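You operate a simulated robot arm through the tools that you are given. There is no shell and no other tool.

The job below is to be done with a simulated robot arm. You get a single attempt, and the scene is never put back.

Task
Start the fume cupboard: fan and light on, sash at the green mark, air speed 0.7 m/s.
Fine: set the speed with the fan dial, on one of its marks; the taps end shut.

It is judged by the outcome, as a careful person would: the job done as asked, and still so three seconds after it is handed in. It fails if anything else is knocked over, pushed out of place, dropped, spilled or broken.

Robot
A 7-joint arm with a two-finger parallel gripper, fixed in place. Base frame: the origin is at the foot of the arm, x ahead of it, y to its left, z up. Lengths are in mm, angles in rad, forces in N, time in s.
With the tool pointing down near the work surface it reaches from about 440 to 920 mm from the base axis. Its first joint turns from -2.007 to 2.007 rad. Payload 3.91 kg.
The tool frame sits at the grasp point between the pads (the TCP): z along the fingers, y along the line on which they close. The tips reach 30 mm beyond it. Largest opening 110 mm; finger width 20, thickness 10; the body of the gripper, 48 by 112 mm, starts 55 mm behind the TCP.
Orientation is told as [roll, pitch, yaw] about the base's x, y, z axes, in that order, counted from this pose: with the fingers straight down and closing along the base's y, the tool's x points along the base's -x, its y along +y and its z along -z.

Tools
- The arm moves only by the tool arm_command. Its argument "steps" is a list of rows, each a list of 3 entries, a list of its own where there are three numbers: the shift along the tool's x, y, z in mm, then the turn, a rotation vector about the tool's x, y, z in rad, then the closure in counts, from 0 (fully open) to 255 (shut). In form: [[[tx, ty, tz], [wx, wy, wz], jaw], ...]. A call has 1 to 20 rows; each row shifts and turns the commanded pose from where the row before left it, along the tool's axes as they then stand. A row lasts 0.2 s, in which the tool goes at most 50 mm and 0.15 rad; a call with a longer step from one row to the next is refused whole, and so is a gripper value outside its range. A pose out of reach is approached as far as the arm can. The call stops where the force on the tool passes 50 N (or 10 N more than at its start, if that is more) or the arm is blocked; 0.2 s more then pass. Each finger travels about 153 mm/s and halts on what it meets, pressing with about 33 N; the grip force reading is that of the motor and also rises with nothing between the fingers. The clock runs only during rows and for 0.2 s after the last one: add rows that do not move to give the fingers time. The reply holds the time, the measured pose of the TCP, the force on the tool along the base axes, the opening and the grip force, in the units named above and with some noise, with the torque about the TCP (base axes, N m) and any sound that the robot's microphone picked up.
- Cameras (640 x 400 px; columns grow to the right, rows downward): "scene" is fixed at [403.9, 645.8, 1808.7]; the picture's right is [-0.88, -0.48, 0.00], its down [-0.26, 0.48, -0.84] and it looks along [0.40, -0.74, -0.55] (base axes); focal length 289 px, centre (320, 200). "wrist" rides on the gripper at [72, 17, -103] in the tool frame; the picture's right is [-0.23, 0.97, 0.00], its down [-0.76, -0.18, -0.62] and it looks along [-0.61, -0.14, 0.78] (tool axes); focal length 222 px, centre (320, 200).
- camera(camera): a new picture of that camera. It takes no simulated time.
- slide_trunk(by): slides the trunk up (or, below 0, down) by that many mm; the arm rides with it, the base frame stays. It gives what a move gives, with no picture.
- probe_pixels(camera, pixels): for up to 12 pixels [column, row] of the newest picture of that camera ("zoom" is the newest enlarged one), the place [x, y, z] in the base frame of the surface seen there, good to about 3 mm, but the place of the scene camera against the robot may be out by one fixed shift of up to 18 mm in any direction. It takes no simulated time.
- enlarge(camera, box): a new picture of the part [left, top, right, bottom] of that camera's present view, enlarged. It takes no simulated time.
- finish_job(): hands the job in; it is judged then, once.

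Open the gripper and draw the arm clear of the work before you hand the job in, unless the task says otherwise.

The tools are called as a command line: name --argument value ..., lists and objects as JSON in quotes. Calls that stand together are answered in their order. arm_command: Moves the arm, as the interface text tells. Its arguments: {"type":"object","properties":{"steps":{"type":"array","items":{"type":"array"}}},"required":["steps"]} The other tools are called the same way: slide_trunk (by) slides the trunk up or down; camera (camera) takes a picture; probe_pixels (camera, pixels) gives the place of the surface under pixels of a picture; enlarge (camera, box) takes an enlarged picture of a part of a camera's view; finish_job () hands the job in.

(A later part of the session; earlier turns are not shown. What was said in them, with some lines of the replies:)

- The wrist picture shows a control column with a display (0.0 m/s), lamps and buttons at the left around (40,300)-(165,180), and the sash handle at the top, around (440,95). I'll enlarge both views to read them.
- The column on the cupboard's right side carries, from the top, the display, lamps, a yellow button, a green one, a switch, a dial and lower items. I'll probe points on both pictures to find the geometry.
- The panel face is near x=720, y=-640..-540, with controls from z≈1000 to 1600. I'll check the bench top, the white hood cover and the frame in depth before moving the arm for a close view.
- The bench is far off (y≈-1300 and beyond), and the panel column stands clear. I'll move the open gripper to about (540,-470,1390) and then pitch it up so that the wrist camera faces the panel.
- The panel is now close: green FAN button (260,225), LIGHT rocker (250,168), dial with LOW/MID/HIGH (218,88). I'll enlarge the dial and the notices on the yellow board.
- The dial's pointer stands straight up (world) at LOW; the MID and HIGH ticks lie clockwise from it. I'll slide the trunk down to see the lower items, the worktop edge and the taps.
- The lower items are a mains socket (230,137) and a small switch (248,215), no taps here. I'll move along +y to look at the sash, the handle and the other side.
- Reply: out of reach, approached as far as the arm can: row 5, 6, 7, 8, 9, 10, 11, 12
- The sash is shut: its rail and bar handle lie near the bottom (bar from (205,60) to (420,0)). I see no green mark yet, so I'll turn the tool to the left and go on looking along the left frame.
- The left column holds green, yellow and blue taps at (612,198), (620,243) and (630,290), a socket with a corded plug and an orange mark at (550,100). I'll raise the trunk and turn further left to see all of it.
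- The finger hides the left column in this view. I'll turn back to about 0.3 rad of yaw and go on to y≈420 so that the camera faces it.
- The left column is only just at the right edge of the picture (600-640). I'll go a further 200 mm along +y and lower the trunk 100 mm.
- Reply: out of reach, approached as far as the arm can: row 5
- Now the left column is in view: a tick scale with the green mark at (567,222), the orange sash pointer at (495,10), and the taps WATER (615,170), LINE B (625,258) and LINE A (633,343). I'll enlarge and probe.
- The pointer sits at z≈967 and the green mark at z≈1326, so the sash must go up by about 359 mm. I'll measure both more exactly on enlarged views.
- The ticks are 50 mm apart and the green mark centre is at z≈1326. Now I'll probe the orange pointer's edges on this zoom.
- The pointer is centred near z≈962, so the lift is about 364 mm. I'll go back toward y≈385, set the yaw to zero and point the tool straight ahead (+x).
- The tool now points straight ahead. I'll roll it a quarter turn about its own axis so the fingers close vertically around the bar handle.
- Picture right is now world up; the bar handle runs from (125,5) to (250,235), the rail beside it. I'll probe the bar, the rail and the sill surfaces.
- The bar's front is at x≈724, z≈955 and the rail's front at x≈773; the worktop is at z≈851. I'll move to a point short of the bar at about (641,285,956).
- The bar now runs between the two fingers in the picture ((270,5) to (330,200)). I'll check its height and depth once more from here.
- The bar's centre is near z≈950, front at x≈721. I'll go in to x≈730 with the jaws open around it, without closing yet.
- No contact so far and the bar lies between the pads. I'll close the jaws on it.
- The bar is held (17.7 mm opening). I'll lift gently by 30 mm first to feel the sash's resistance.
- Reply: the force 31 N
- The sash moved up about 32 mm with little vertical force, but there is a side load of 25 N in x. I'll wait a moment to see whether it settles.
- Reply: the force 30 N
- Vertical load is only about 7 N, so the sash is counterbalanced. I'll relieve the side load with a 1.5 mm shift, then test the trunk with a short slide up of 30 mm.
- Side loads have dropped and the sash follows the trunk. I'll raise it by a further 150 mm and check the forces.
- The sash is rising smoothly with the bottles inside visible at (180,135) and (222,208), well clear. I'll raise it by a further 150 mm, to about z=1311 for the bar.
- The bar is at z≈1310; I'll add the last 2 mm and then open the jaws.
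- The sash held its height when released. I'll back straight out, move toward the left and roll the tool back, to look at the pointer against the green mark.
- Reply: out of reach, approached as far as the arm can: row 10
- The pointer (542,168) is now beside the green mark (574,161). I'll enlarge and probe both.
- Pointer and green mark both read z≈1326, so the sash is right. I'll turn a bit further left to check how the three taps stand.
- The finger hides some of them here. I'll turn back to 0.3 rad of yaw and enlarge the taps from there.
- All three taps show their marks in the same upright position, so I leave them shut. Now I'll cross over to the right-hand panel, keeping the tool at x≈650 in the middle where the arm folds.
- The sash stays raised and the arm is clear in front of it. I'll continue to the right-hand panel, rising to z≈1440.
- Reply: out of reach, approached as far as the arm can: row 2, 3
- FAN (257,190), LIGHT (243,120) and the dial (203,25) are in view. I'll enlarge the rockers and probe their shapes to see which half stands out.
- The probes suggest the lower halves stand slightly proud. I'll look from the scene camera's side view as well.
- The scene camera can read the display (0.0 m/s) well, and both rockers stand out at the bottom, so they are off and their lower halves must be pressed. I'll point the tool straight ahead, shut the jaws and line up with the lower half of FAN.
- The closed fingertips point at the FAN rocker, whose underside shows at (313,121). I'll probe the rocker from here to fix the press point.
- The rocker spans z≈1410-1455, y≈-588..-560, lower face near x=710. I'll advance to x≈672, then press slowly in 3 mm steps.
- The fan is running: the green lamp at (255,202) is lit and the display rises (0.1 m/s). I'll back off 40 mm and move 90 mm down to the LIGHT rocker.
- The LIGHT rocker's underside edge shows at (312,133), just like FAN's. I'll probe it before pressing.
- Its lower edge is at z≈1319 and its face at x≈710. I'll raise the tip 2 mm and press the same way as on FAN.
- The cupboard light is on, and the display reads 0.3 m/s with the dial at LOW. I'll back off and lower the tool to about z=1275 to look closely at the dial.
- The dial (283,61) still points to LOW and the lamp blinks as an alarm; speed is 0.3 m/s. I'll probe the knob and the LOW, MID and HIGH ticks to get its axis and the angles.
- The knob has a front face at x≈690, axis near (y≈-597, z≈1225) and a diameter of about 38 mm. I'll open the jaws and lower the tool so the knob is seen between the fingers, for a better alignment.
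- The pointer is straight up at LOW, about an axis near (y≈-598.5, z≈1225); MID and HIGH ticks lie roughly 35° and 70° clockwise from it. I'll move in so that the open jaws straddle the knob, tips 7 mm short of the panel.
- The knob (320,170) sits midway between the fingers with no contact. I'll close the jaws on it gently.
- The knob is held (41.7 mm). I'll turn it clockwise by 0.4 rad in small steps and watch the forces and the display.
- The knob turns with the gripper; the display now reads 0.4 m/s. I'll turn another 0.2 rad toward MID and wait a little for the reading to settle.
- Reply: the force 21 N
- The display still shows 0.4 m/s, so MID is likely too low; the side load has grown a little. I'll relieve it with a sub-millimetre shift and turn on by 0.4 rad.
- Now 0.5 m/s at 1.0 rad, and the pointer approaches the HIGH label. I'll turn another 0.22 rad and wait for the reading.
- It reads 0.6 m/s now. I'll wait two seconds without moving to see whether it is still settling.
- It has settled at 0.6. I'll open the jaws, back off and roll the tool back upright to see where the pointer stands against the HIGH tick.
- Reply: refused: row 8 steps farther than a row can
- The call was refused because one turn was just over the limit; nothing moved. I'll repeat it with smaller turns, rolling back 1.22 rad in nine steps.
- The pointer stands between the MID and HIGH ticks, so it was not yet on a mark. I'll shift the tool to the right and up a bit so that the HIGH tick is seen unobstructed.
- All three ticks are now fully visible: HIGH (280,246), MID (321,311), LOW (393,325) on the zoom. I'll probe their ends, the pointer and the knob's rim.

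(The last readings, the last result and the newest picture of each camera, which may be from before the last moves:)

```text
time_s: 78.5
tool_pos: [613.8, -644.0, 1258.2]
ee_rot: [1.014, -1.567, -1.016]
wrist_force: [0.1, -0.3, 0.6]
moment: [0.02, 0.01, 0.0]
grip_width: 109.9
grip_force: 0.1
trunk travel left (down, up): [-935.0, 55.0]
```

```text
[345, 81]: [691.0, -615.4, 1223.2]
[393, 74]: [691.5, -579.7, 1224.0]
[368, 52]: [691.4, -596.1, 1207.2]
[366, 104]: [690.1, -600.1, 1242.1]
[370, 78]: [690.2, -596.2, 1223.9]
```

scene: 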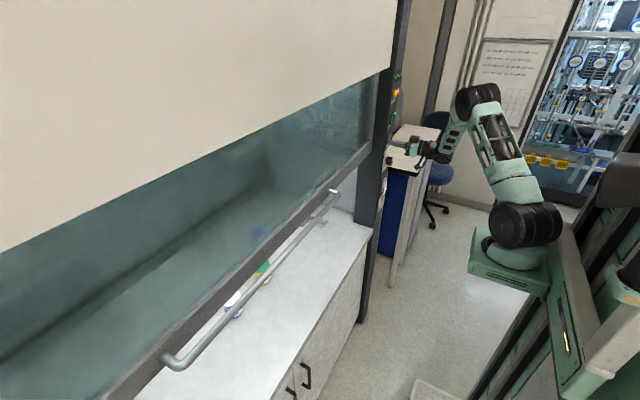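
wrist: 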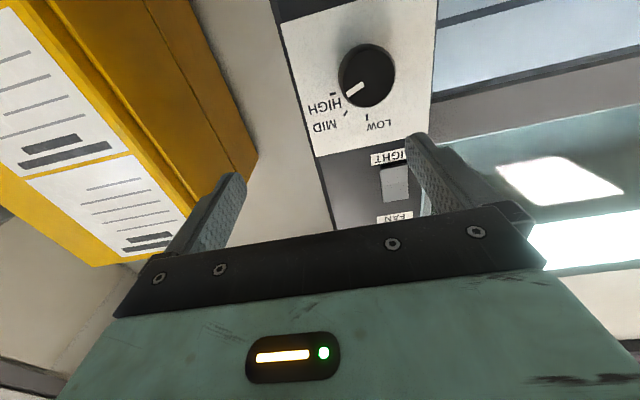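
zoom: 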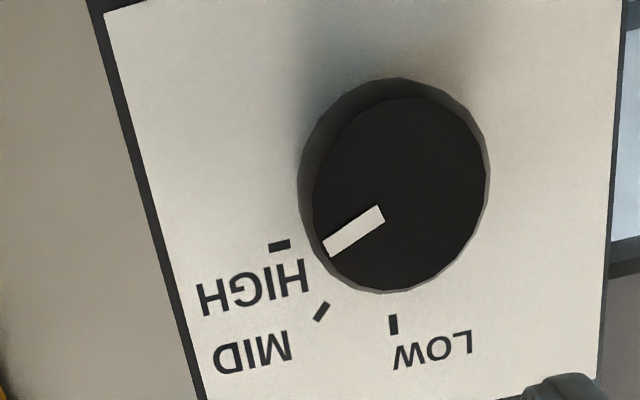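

The ticks point along 0°, 45° and 90° (LOW vertical, HIGH horizontal), while the pointer now stands at about 70° with 0.6 m/s. I'll regrip the knob and turn on by about 0.35 rad, toward 90°.

arm_command --steps '[[[16.5, 22.5, 0], [0, 0, 0], 0], [[16.5, 22.5, 0], [0, 0, 0], 0], [[0, 0, 25], [0, 0, 0], 0], [[0, 0, 25], [0, 0, 0], 0], [[0, 0, 20], [0, 0, 0], 0], [[0, 0, 0], [0, 0, 0], 0], [[0, 0, 0], [0, 0, 0], 100], [[0, 0, 0], [0, 0, 0], 150], [[0, 0, 0], [0, 0, 0], 200], [[0, 0, 0], [0, 0, 0], 230], [[0, 0, 0], [0, 0, 0], 255], [[0, 0, 0], [0, 0, 0], 255]]'

enlarge --camera "wrist" --box '[240, 100, 420, 240]'

enlarge --camera "scene" --box '[375, 66, 417, 94]'

```text
time_s: 81.0
tool_pos: [684.2, -599.6, 1223.0]
ee_rot: [1.366, -1.571, -1.367]
wrist_force: [3.7, -5.9, 0.9]
moment: [0.01, 0.23, 0.42]
grip_width: 41.7
grip_force: 44.9
trunk travel left (down, up): [-935.0, 55.0]
```

```text
2.86 times, centred on (330, 170) of wrist
```

zoom: 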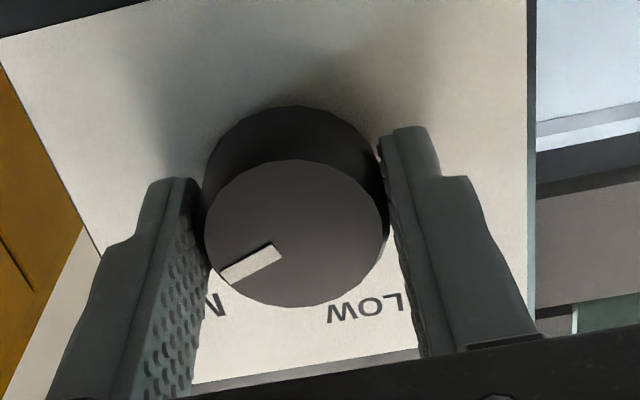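

```text
14.29 times, centred on (396, 80) of scene
```

zoom: 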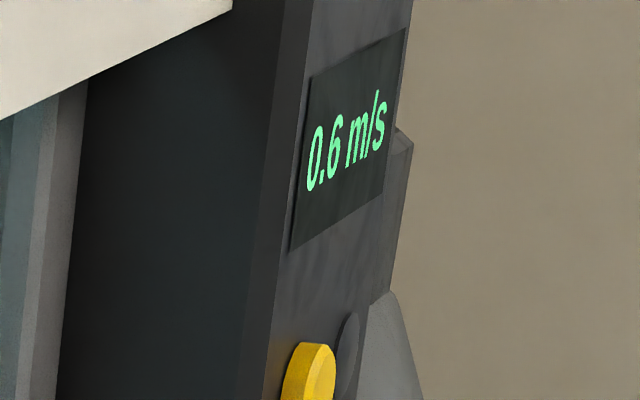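

The knob is held again. I'll raise the tool 2 mm to sit on the axis, turn 0.2 rad and let the reading settle.

arm_command --steps '[[[-2, -0.4, 0], [0, 0, 0], 255], [[0, 0, 0], [0, 0, 0.1], 255], [[0, 0, 0], [0, 0, 0.1], 255], [[0, 0, 0], [0, 0, 0], 255], [[0, 0, 0], [0, 0, 0], 255], [[0, 0, 0], [0, 0, 0], 255], [[0, 0, 0], [0, 0, 0], 255], [[0, 0, 0], [0, 0, 0], 255], [[0, 0, 0], [0, 0, 0], 255], [[0, 0, 0], [0, 0, 0], 255], [[0, 0, 0], [0, 0, 0], 255], [[0, 0, 0], [0, 0, 0], 255], [[0, 0, 0], [0, 0, 0], 255]]'

enlarge --camera "wrist" --box '[240, 100, 420, 240]'

enlarge --camera "scene" --box '[375, 66, 417, 94]'

```text
time_s: 83.8
tool_pos: [684.3, -600.2, 1224.4]
ee_rot: [1.554, -1.368, -1.554]
wrist_force: [-9.6, 6.6, -25.9]
moment: [-0.05, 0.81, 0.92]
grip_width: 41.4
grip_force: 45.2
trunk travel left (down, up): [-935.0, 55.0]
```

```text
2.86 times, centred on (330, 170) of wrist
```

zoom: 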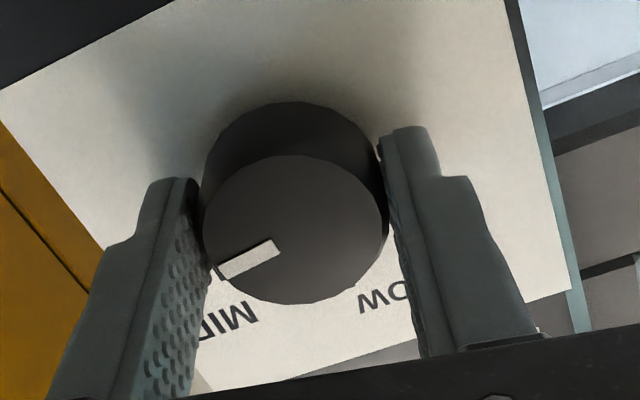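

```text
14.29 times, centred on (396, 80) of scene
```

zoom: 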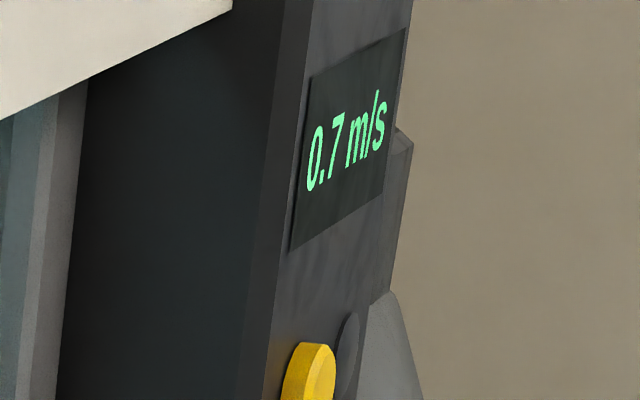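

The display now shows 0.7 m/s at about 81°. I'll relieve the vertical load, turn the remaining 0.15 rad to the HIGH mark at 90°, and let it settle.

arm_command --steps '[[[1.4, -0.3, -0.5], [0, 0, 0], 255], [[0, 0, 0], [0, 0, 0.075], 255], [[0, 0, 0], [0, 0, 0.075], 255], [[0, 0, 0], [0, 0, 0], 255], [[0, 0, 0], [0, 0, 0], 255], [[0, 0, 0], [0, 0, 0], 255], [[0, 0, 0], [0, 0, 0], 255], [[0, 0, 0], [0, 0, 0], 255], [[0, 0, 0], [0, 0, 0], 255], [[0, 0, 0], [0, 0, 0], 255], [[0, 0, 0], [0, 0, 0], 255], [[0, 0, 0], [0, 0, 0], 255]]'

enlarge --camera "wrist" --box '[240, 100, 420, 240]'

enlarge --camera "scene" --box '[375, 66, 417, 94]'

```text
time_s: 86.5
tool_pos: [684.3, -600.5, 1225.1]
ee_rot: [1.576, -1.221, -1.576]
wrist_force: [8.4, 1.0, 2.7]
moment: [-0.31, -0.12, -0.59]
grip_width: 41.8
grip_force: 45.5
trunk travel left (down, up): [-935.0, 55.0]
```

```text
2.86 times, centred on (330, 170) of wrist
```

zoom: 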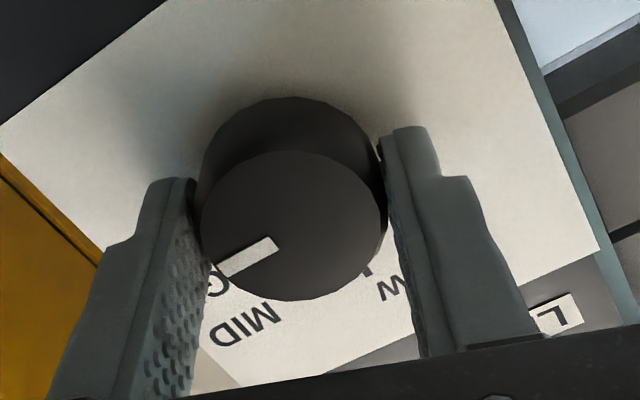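

```text
14.29 times, centred on (396, 80) of scene
```

zoom: 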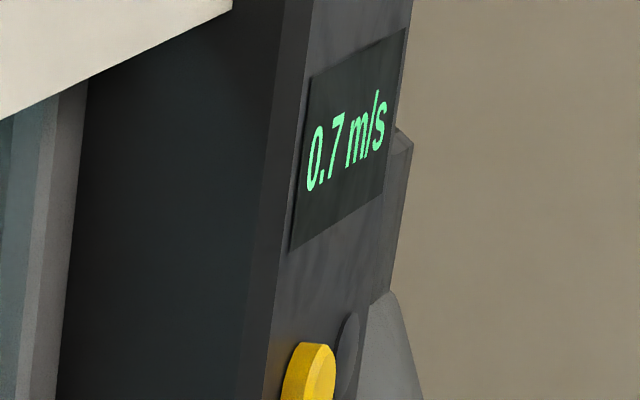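

Display holds 0.7 m/s, and a torque of 0.31 N m about the knob's axis suggests its end stop. I'll release, back off, roll back and inspect the pointer against the HIGH tick.

arm_command --steps '[[[0, 0, 0], [0, 0, 0], 150], [[0, 0, 0], [0, 0, 0], 50], [[0, 0, 0], [0, 0, 0], 0], [[0, 0, 0], [0, 0, 0], 0], [[0, 0, -20], [0, 0, 0], 0], [[0, 0, -25], [0, 0, 0], 0], [[0, 0, -25], [0, 0, 0], 0], [[0, 0, 0], [0, 0, -0.12], 0], [[0, 0, 0], [0, 0, -0.12], 0], [[0, 0, 0], [0, 0, -0.11], 0], [[-16.5, -22, 0], [0, 0, 0], 0], [[-16.5, -22, 0], [0, 0, 0], 0], [[0, 0, 0], [0, 0, 0], 0]]'

camera --camera "wrist"

enlarge --camera "wrist" --box '[270, 20, 420, 140]'

probe_pixels --camera "zoom" --pixels '[[280, 246], [330, 220], [325, 215], [340, 210], [360, 205], [380, 200]]'

```text
time_s: 89.2
tool_pos: [612.2, -644.4, 1257.1]
ee_rot: [0.618, -1.571, -0.617]
wrist_force: [0.1, 0.2, 0.1]
moment: [-0.03, -0.01, -0.01]
grip_width: 110.0
grip_force: 0.0
trunk travel left (down, up): [-935.0, 55.0]
```

```text
taken
```

wrist: 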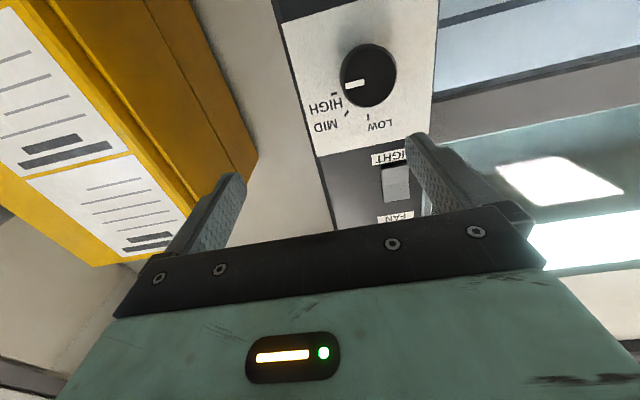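

```text
3.33 times, centred on (345, 80) of wrist
```

zoom: 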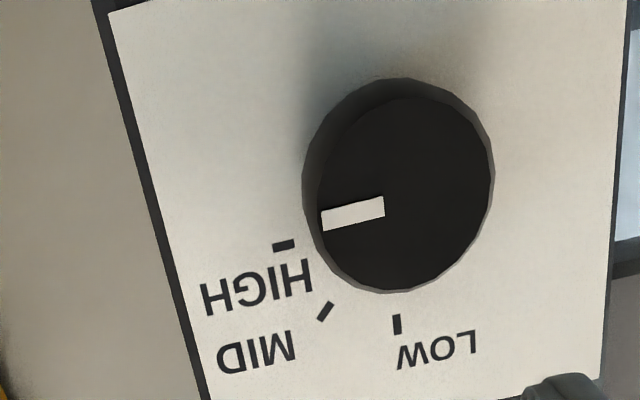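

```text
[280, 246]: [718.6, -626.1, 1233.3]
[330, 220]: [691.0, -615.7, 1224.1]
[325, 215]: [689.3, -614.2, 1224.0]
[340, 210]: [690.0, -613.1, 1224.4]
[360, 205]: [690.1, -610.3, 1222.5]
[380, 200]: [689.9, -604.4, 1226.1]
```

The pointer is now parallel to the horizontal HIGH tick (90°) and the dial stays there. I'll check the display, lamps and the sash in the scene view.

camera --camera "scene"

enlarge --camera "scene" --box '[370, 66, 430, 126]'

probe_pixels --camera "scene" --pixels '[[250, 280], [200, 333], [290, 243], [330, 205]]'

```text
taken
```

scene: 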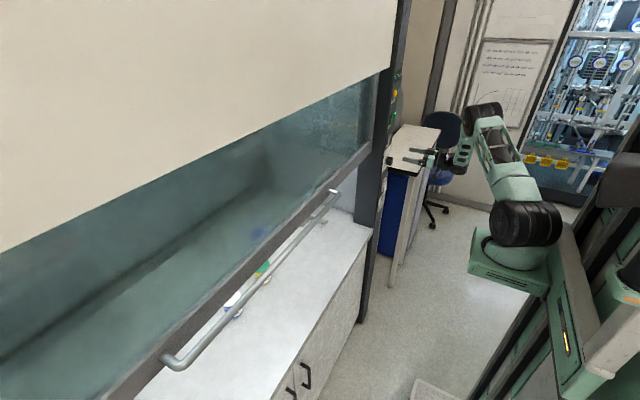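

```text
6.67 times, centred on (400, 96) of scene
```

zoom: 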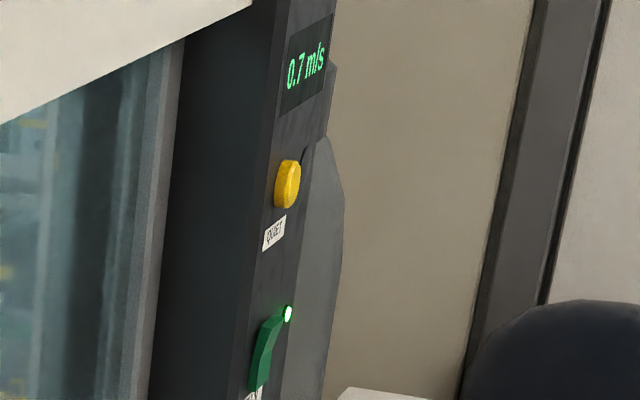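

```text
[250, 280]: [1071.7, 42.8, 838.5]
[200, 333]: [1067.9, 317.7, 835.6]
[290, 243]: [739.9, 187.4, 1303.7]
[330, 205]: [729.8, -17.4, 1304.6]
```

Display 0.7 m/s, alarm lamp dark, fan lamp green, cupboard light on, and the sash handle in the same place as before ((170,362) to (335,195)). I'll draw the open gripper back clear of the panel.

arm_command --steps '[[[0, 10, -35], [0, 0, 0], 0], [[0, 20, -35], [0, 0, 0], 0], [[0, 30, -10], [0, 0, 0], 0], [[0, 30, 0], [0, 0, 0], 0], [[0, 30, 0], [0, 0, 0], 0], [[0, 0, 0], [0, 0, 0], 0], [[0, 0, 0], [0, 0, 0], 0], [[0, 0, 0], [0, 0, 0], 0], [[0, 0, 0], [0, 0, 0], 0]]'

camera --camera "wrist"

camera --camera "scene"

enlarge --camera "scene" --box '[370, 66, 430, 126]'

```text
time_s: 91.2
tool_pos: [532.6, -520.6, 1254.8]
ee_rot: [1.216, -1.569, -1.218]
wrist_force: [-0.2, 0.6, 0.5]
moment: [0.02, -0.01, -0.02]
grip_width: 110.0
grip_force: 0.2
trunk travel left (down, up): [-935.0, 55.0]
```

```text
taken
```

wrist: 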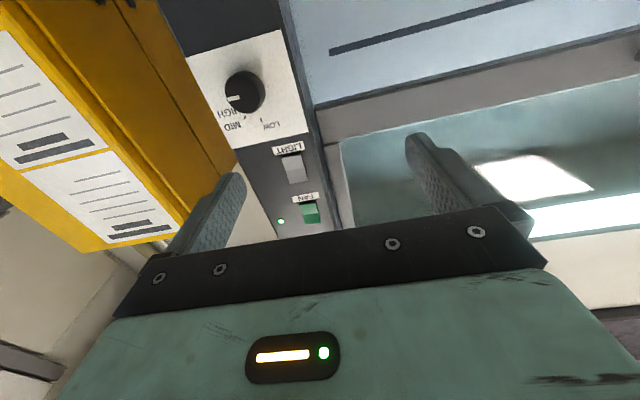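

```text
taken
```

scene: 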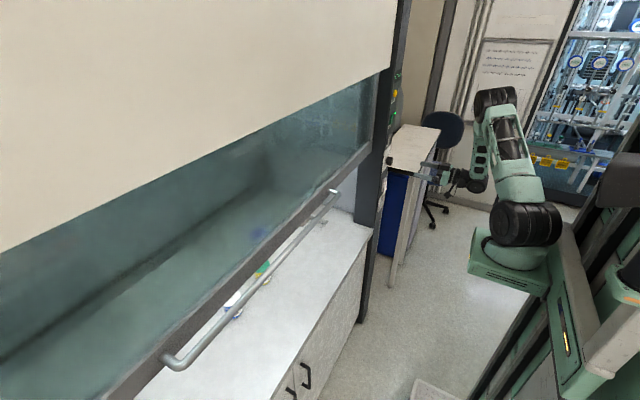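

```text
6.67 times, centred on (400, 96) of scene
```

zoom: 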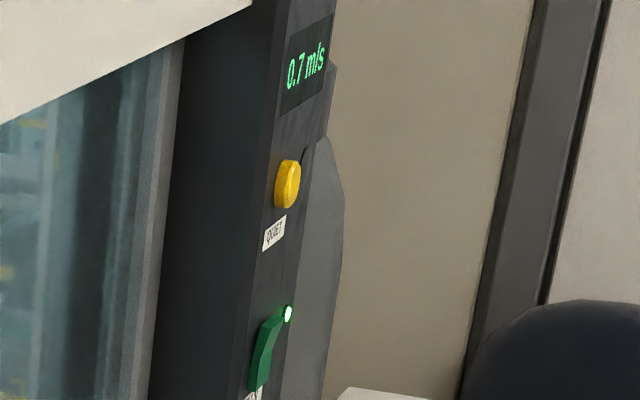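

Everything reads right: display 0.7 m/s, fan lamp green, light on, dial on HIGH. The handle has not moved since I checked the pointer against the green mark, the taps were never touched and their marks stand upright, and the open gripper is clear. I'm handing the job in.

finish_job

```text
The job is handed in.
```

The fume cupboard is running and I have handed the job in; no result has come back yet.

- **Fan and light:** both are on. The fan's green lamp is lit, the cupboard interior is lit, and the red alarm lamp is dark.
- **Sash:** I raised it about 364 mm. Its pointer and the green mark both measured at about 1326 mm. I took that measurement before setting the fan. Since then the handle has stayed in the same place in the scene view.
- **Air speed:** the display reads 0.7 m/s with the dial on HIGH. The printed marks sit about 10 mm above the knob's centre, so I matched the pointer to the direction of the HIGH mark. Pointing straight at the mark gave only 0.6 m/s.
- **Taps:** I never touched them. All three have their marks upright and alike, which I took to mean shut. I saw no flow, but the labels don't say which position is shut.

The gripper is open and clear of the panel. I saw nothing knocked over or moved out of place.
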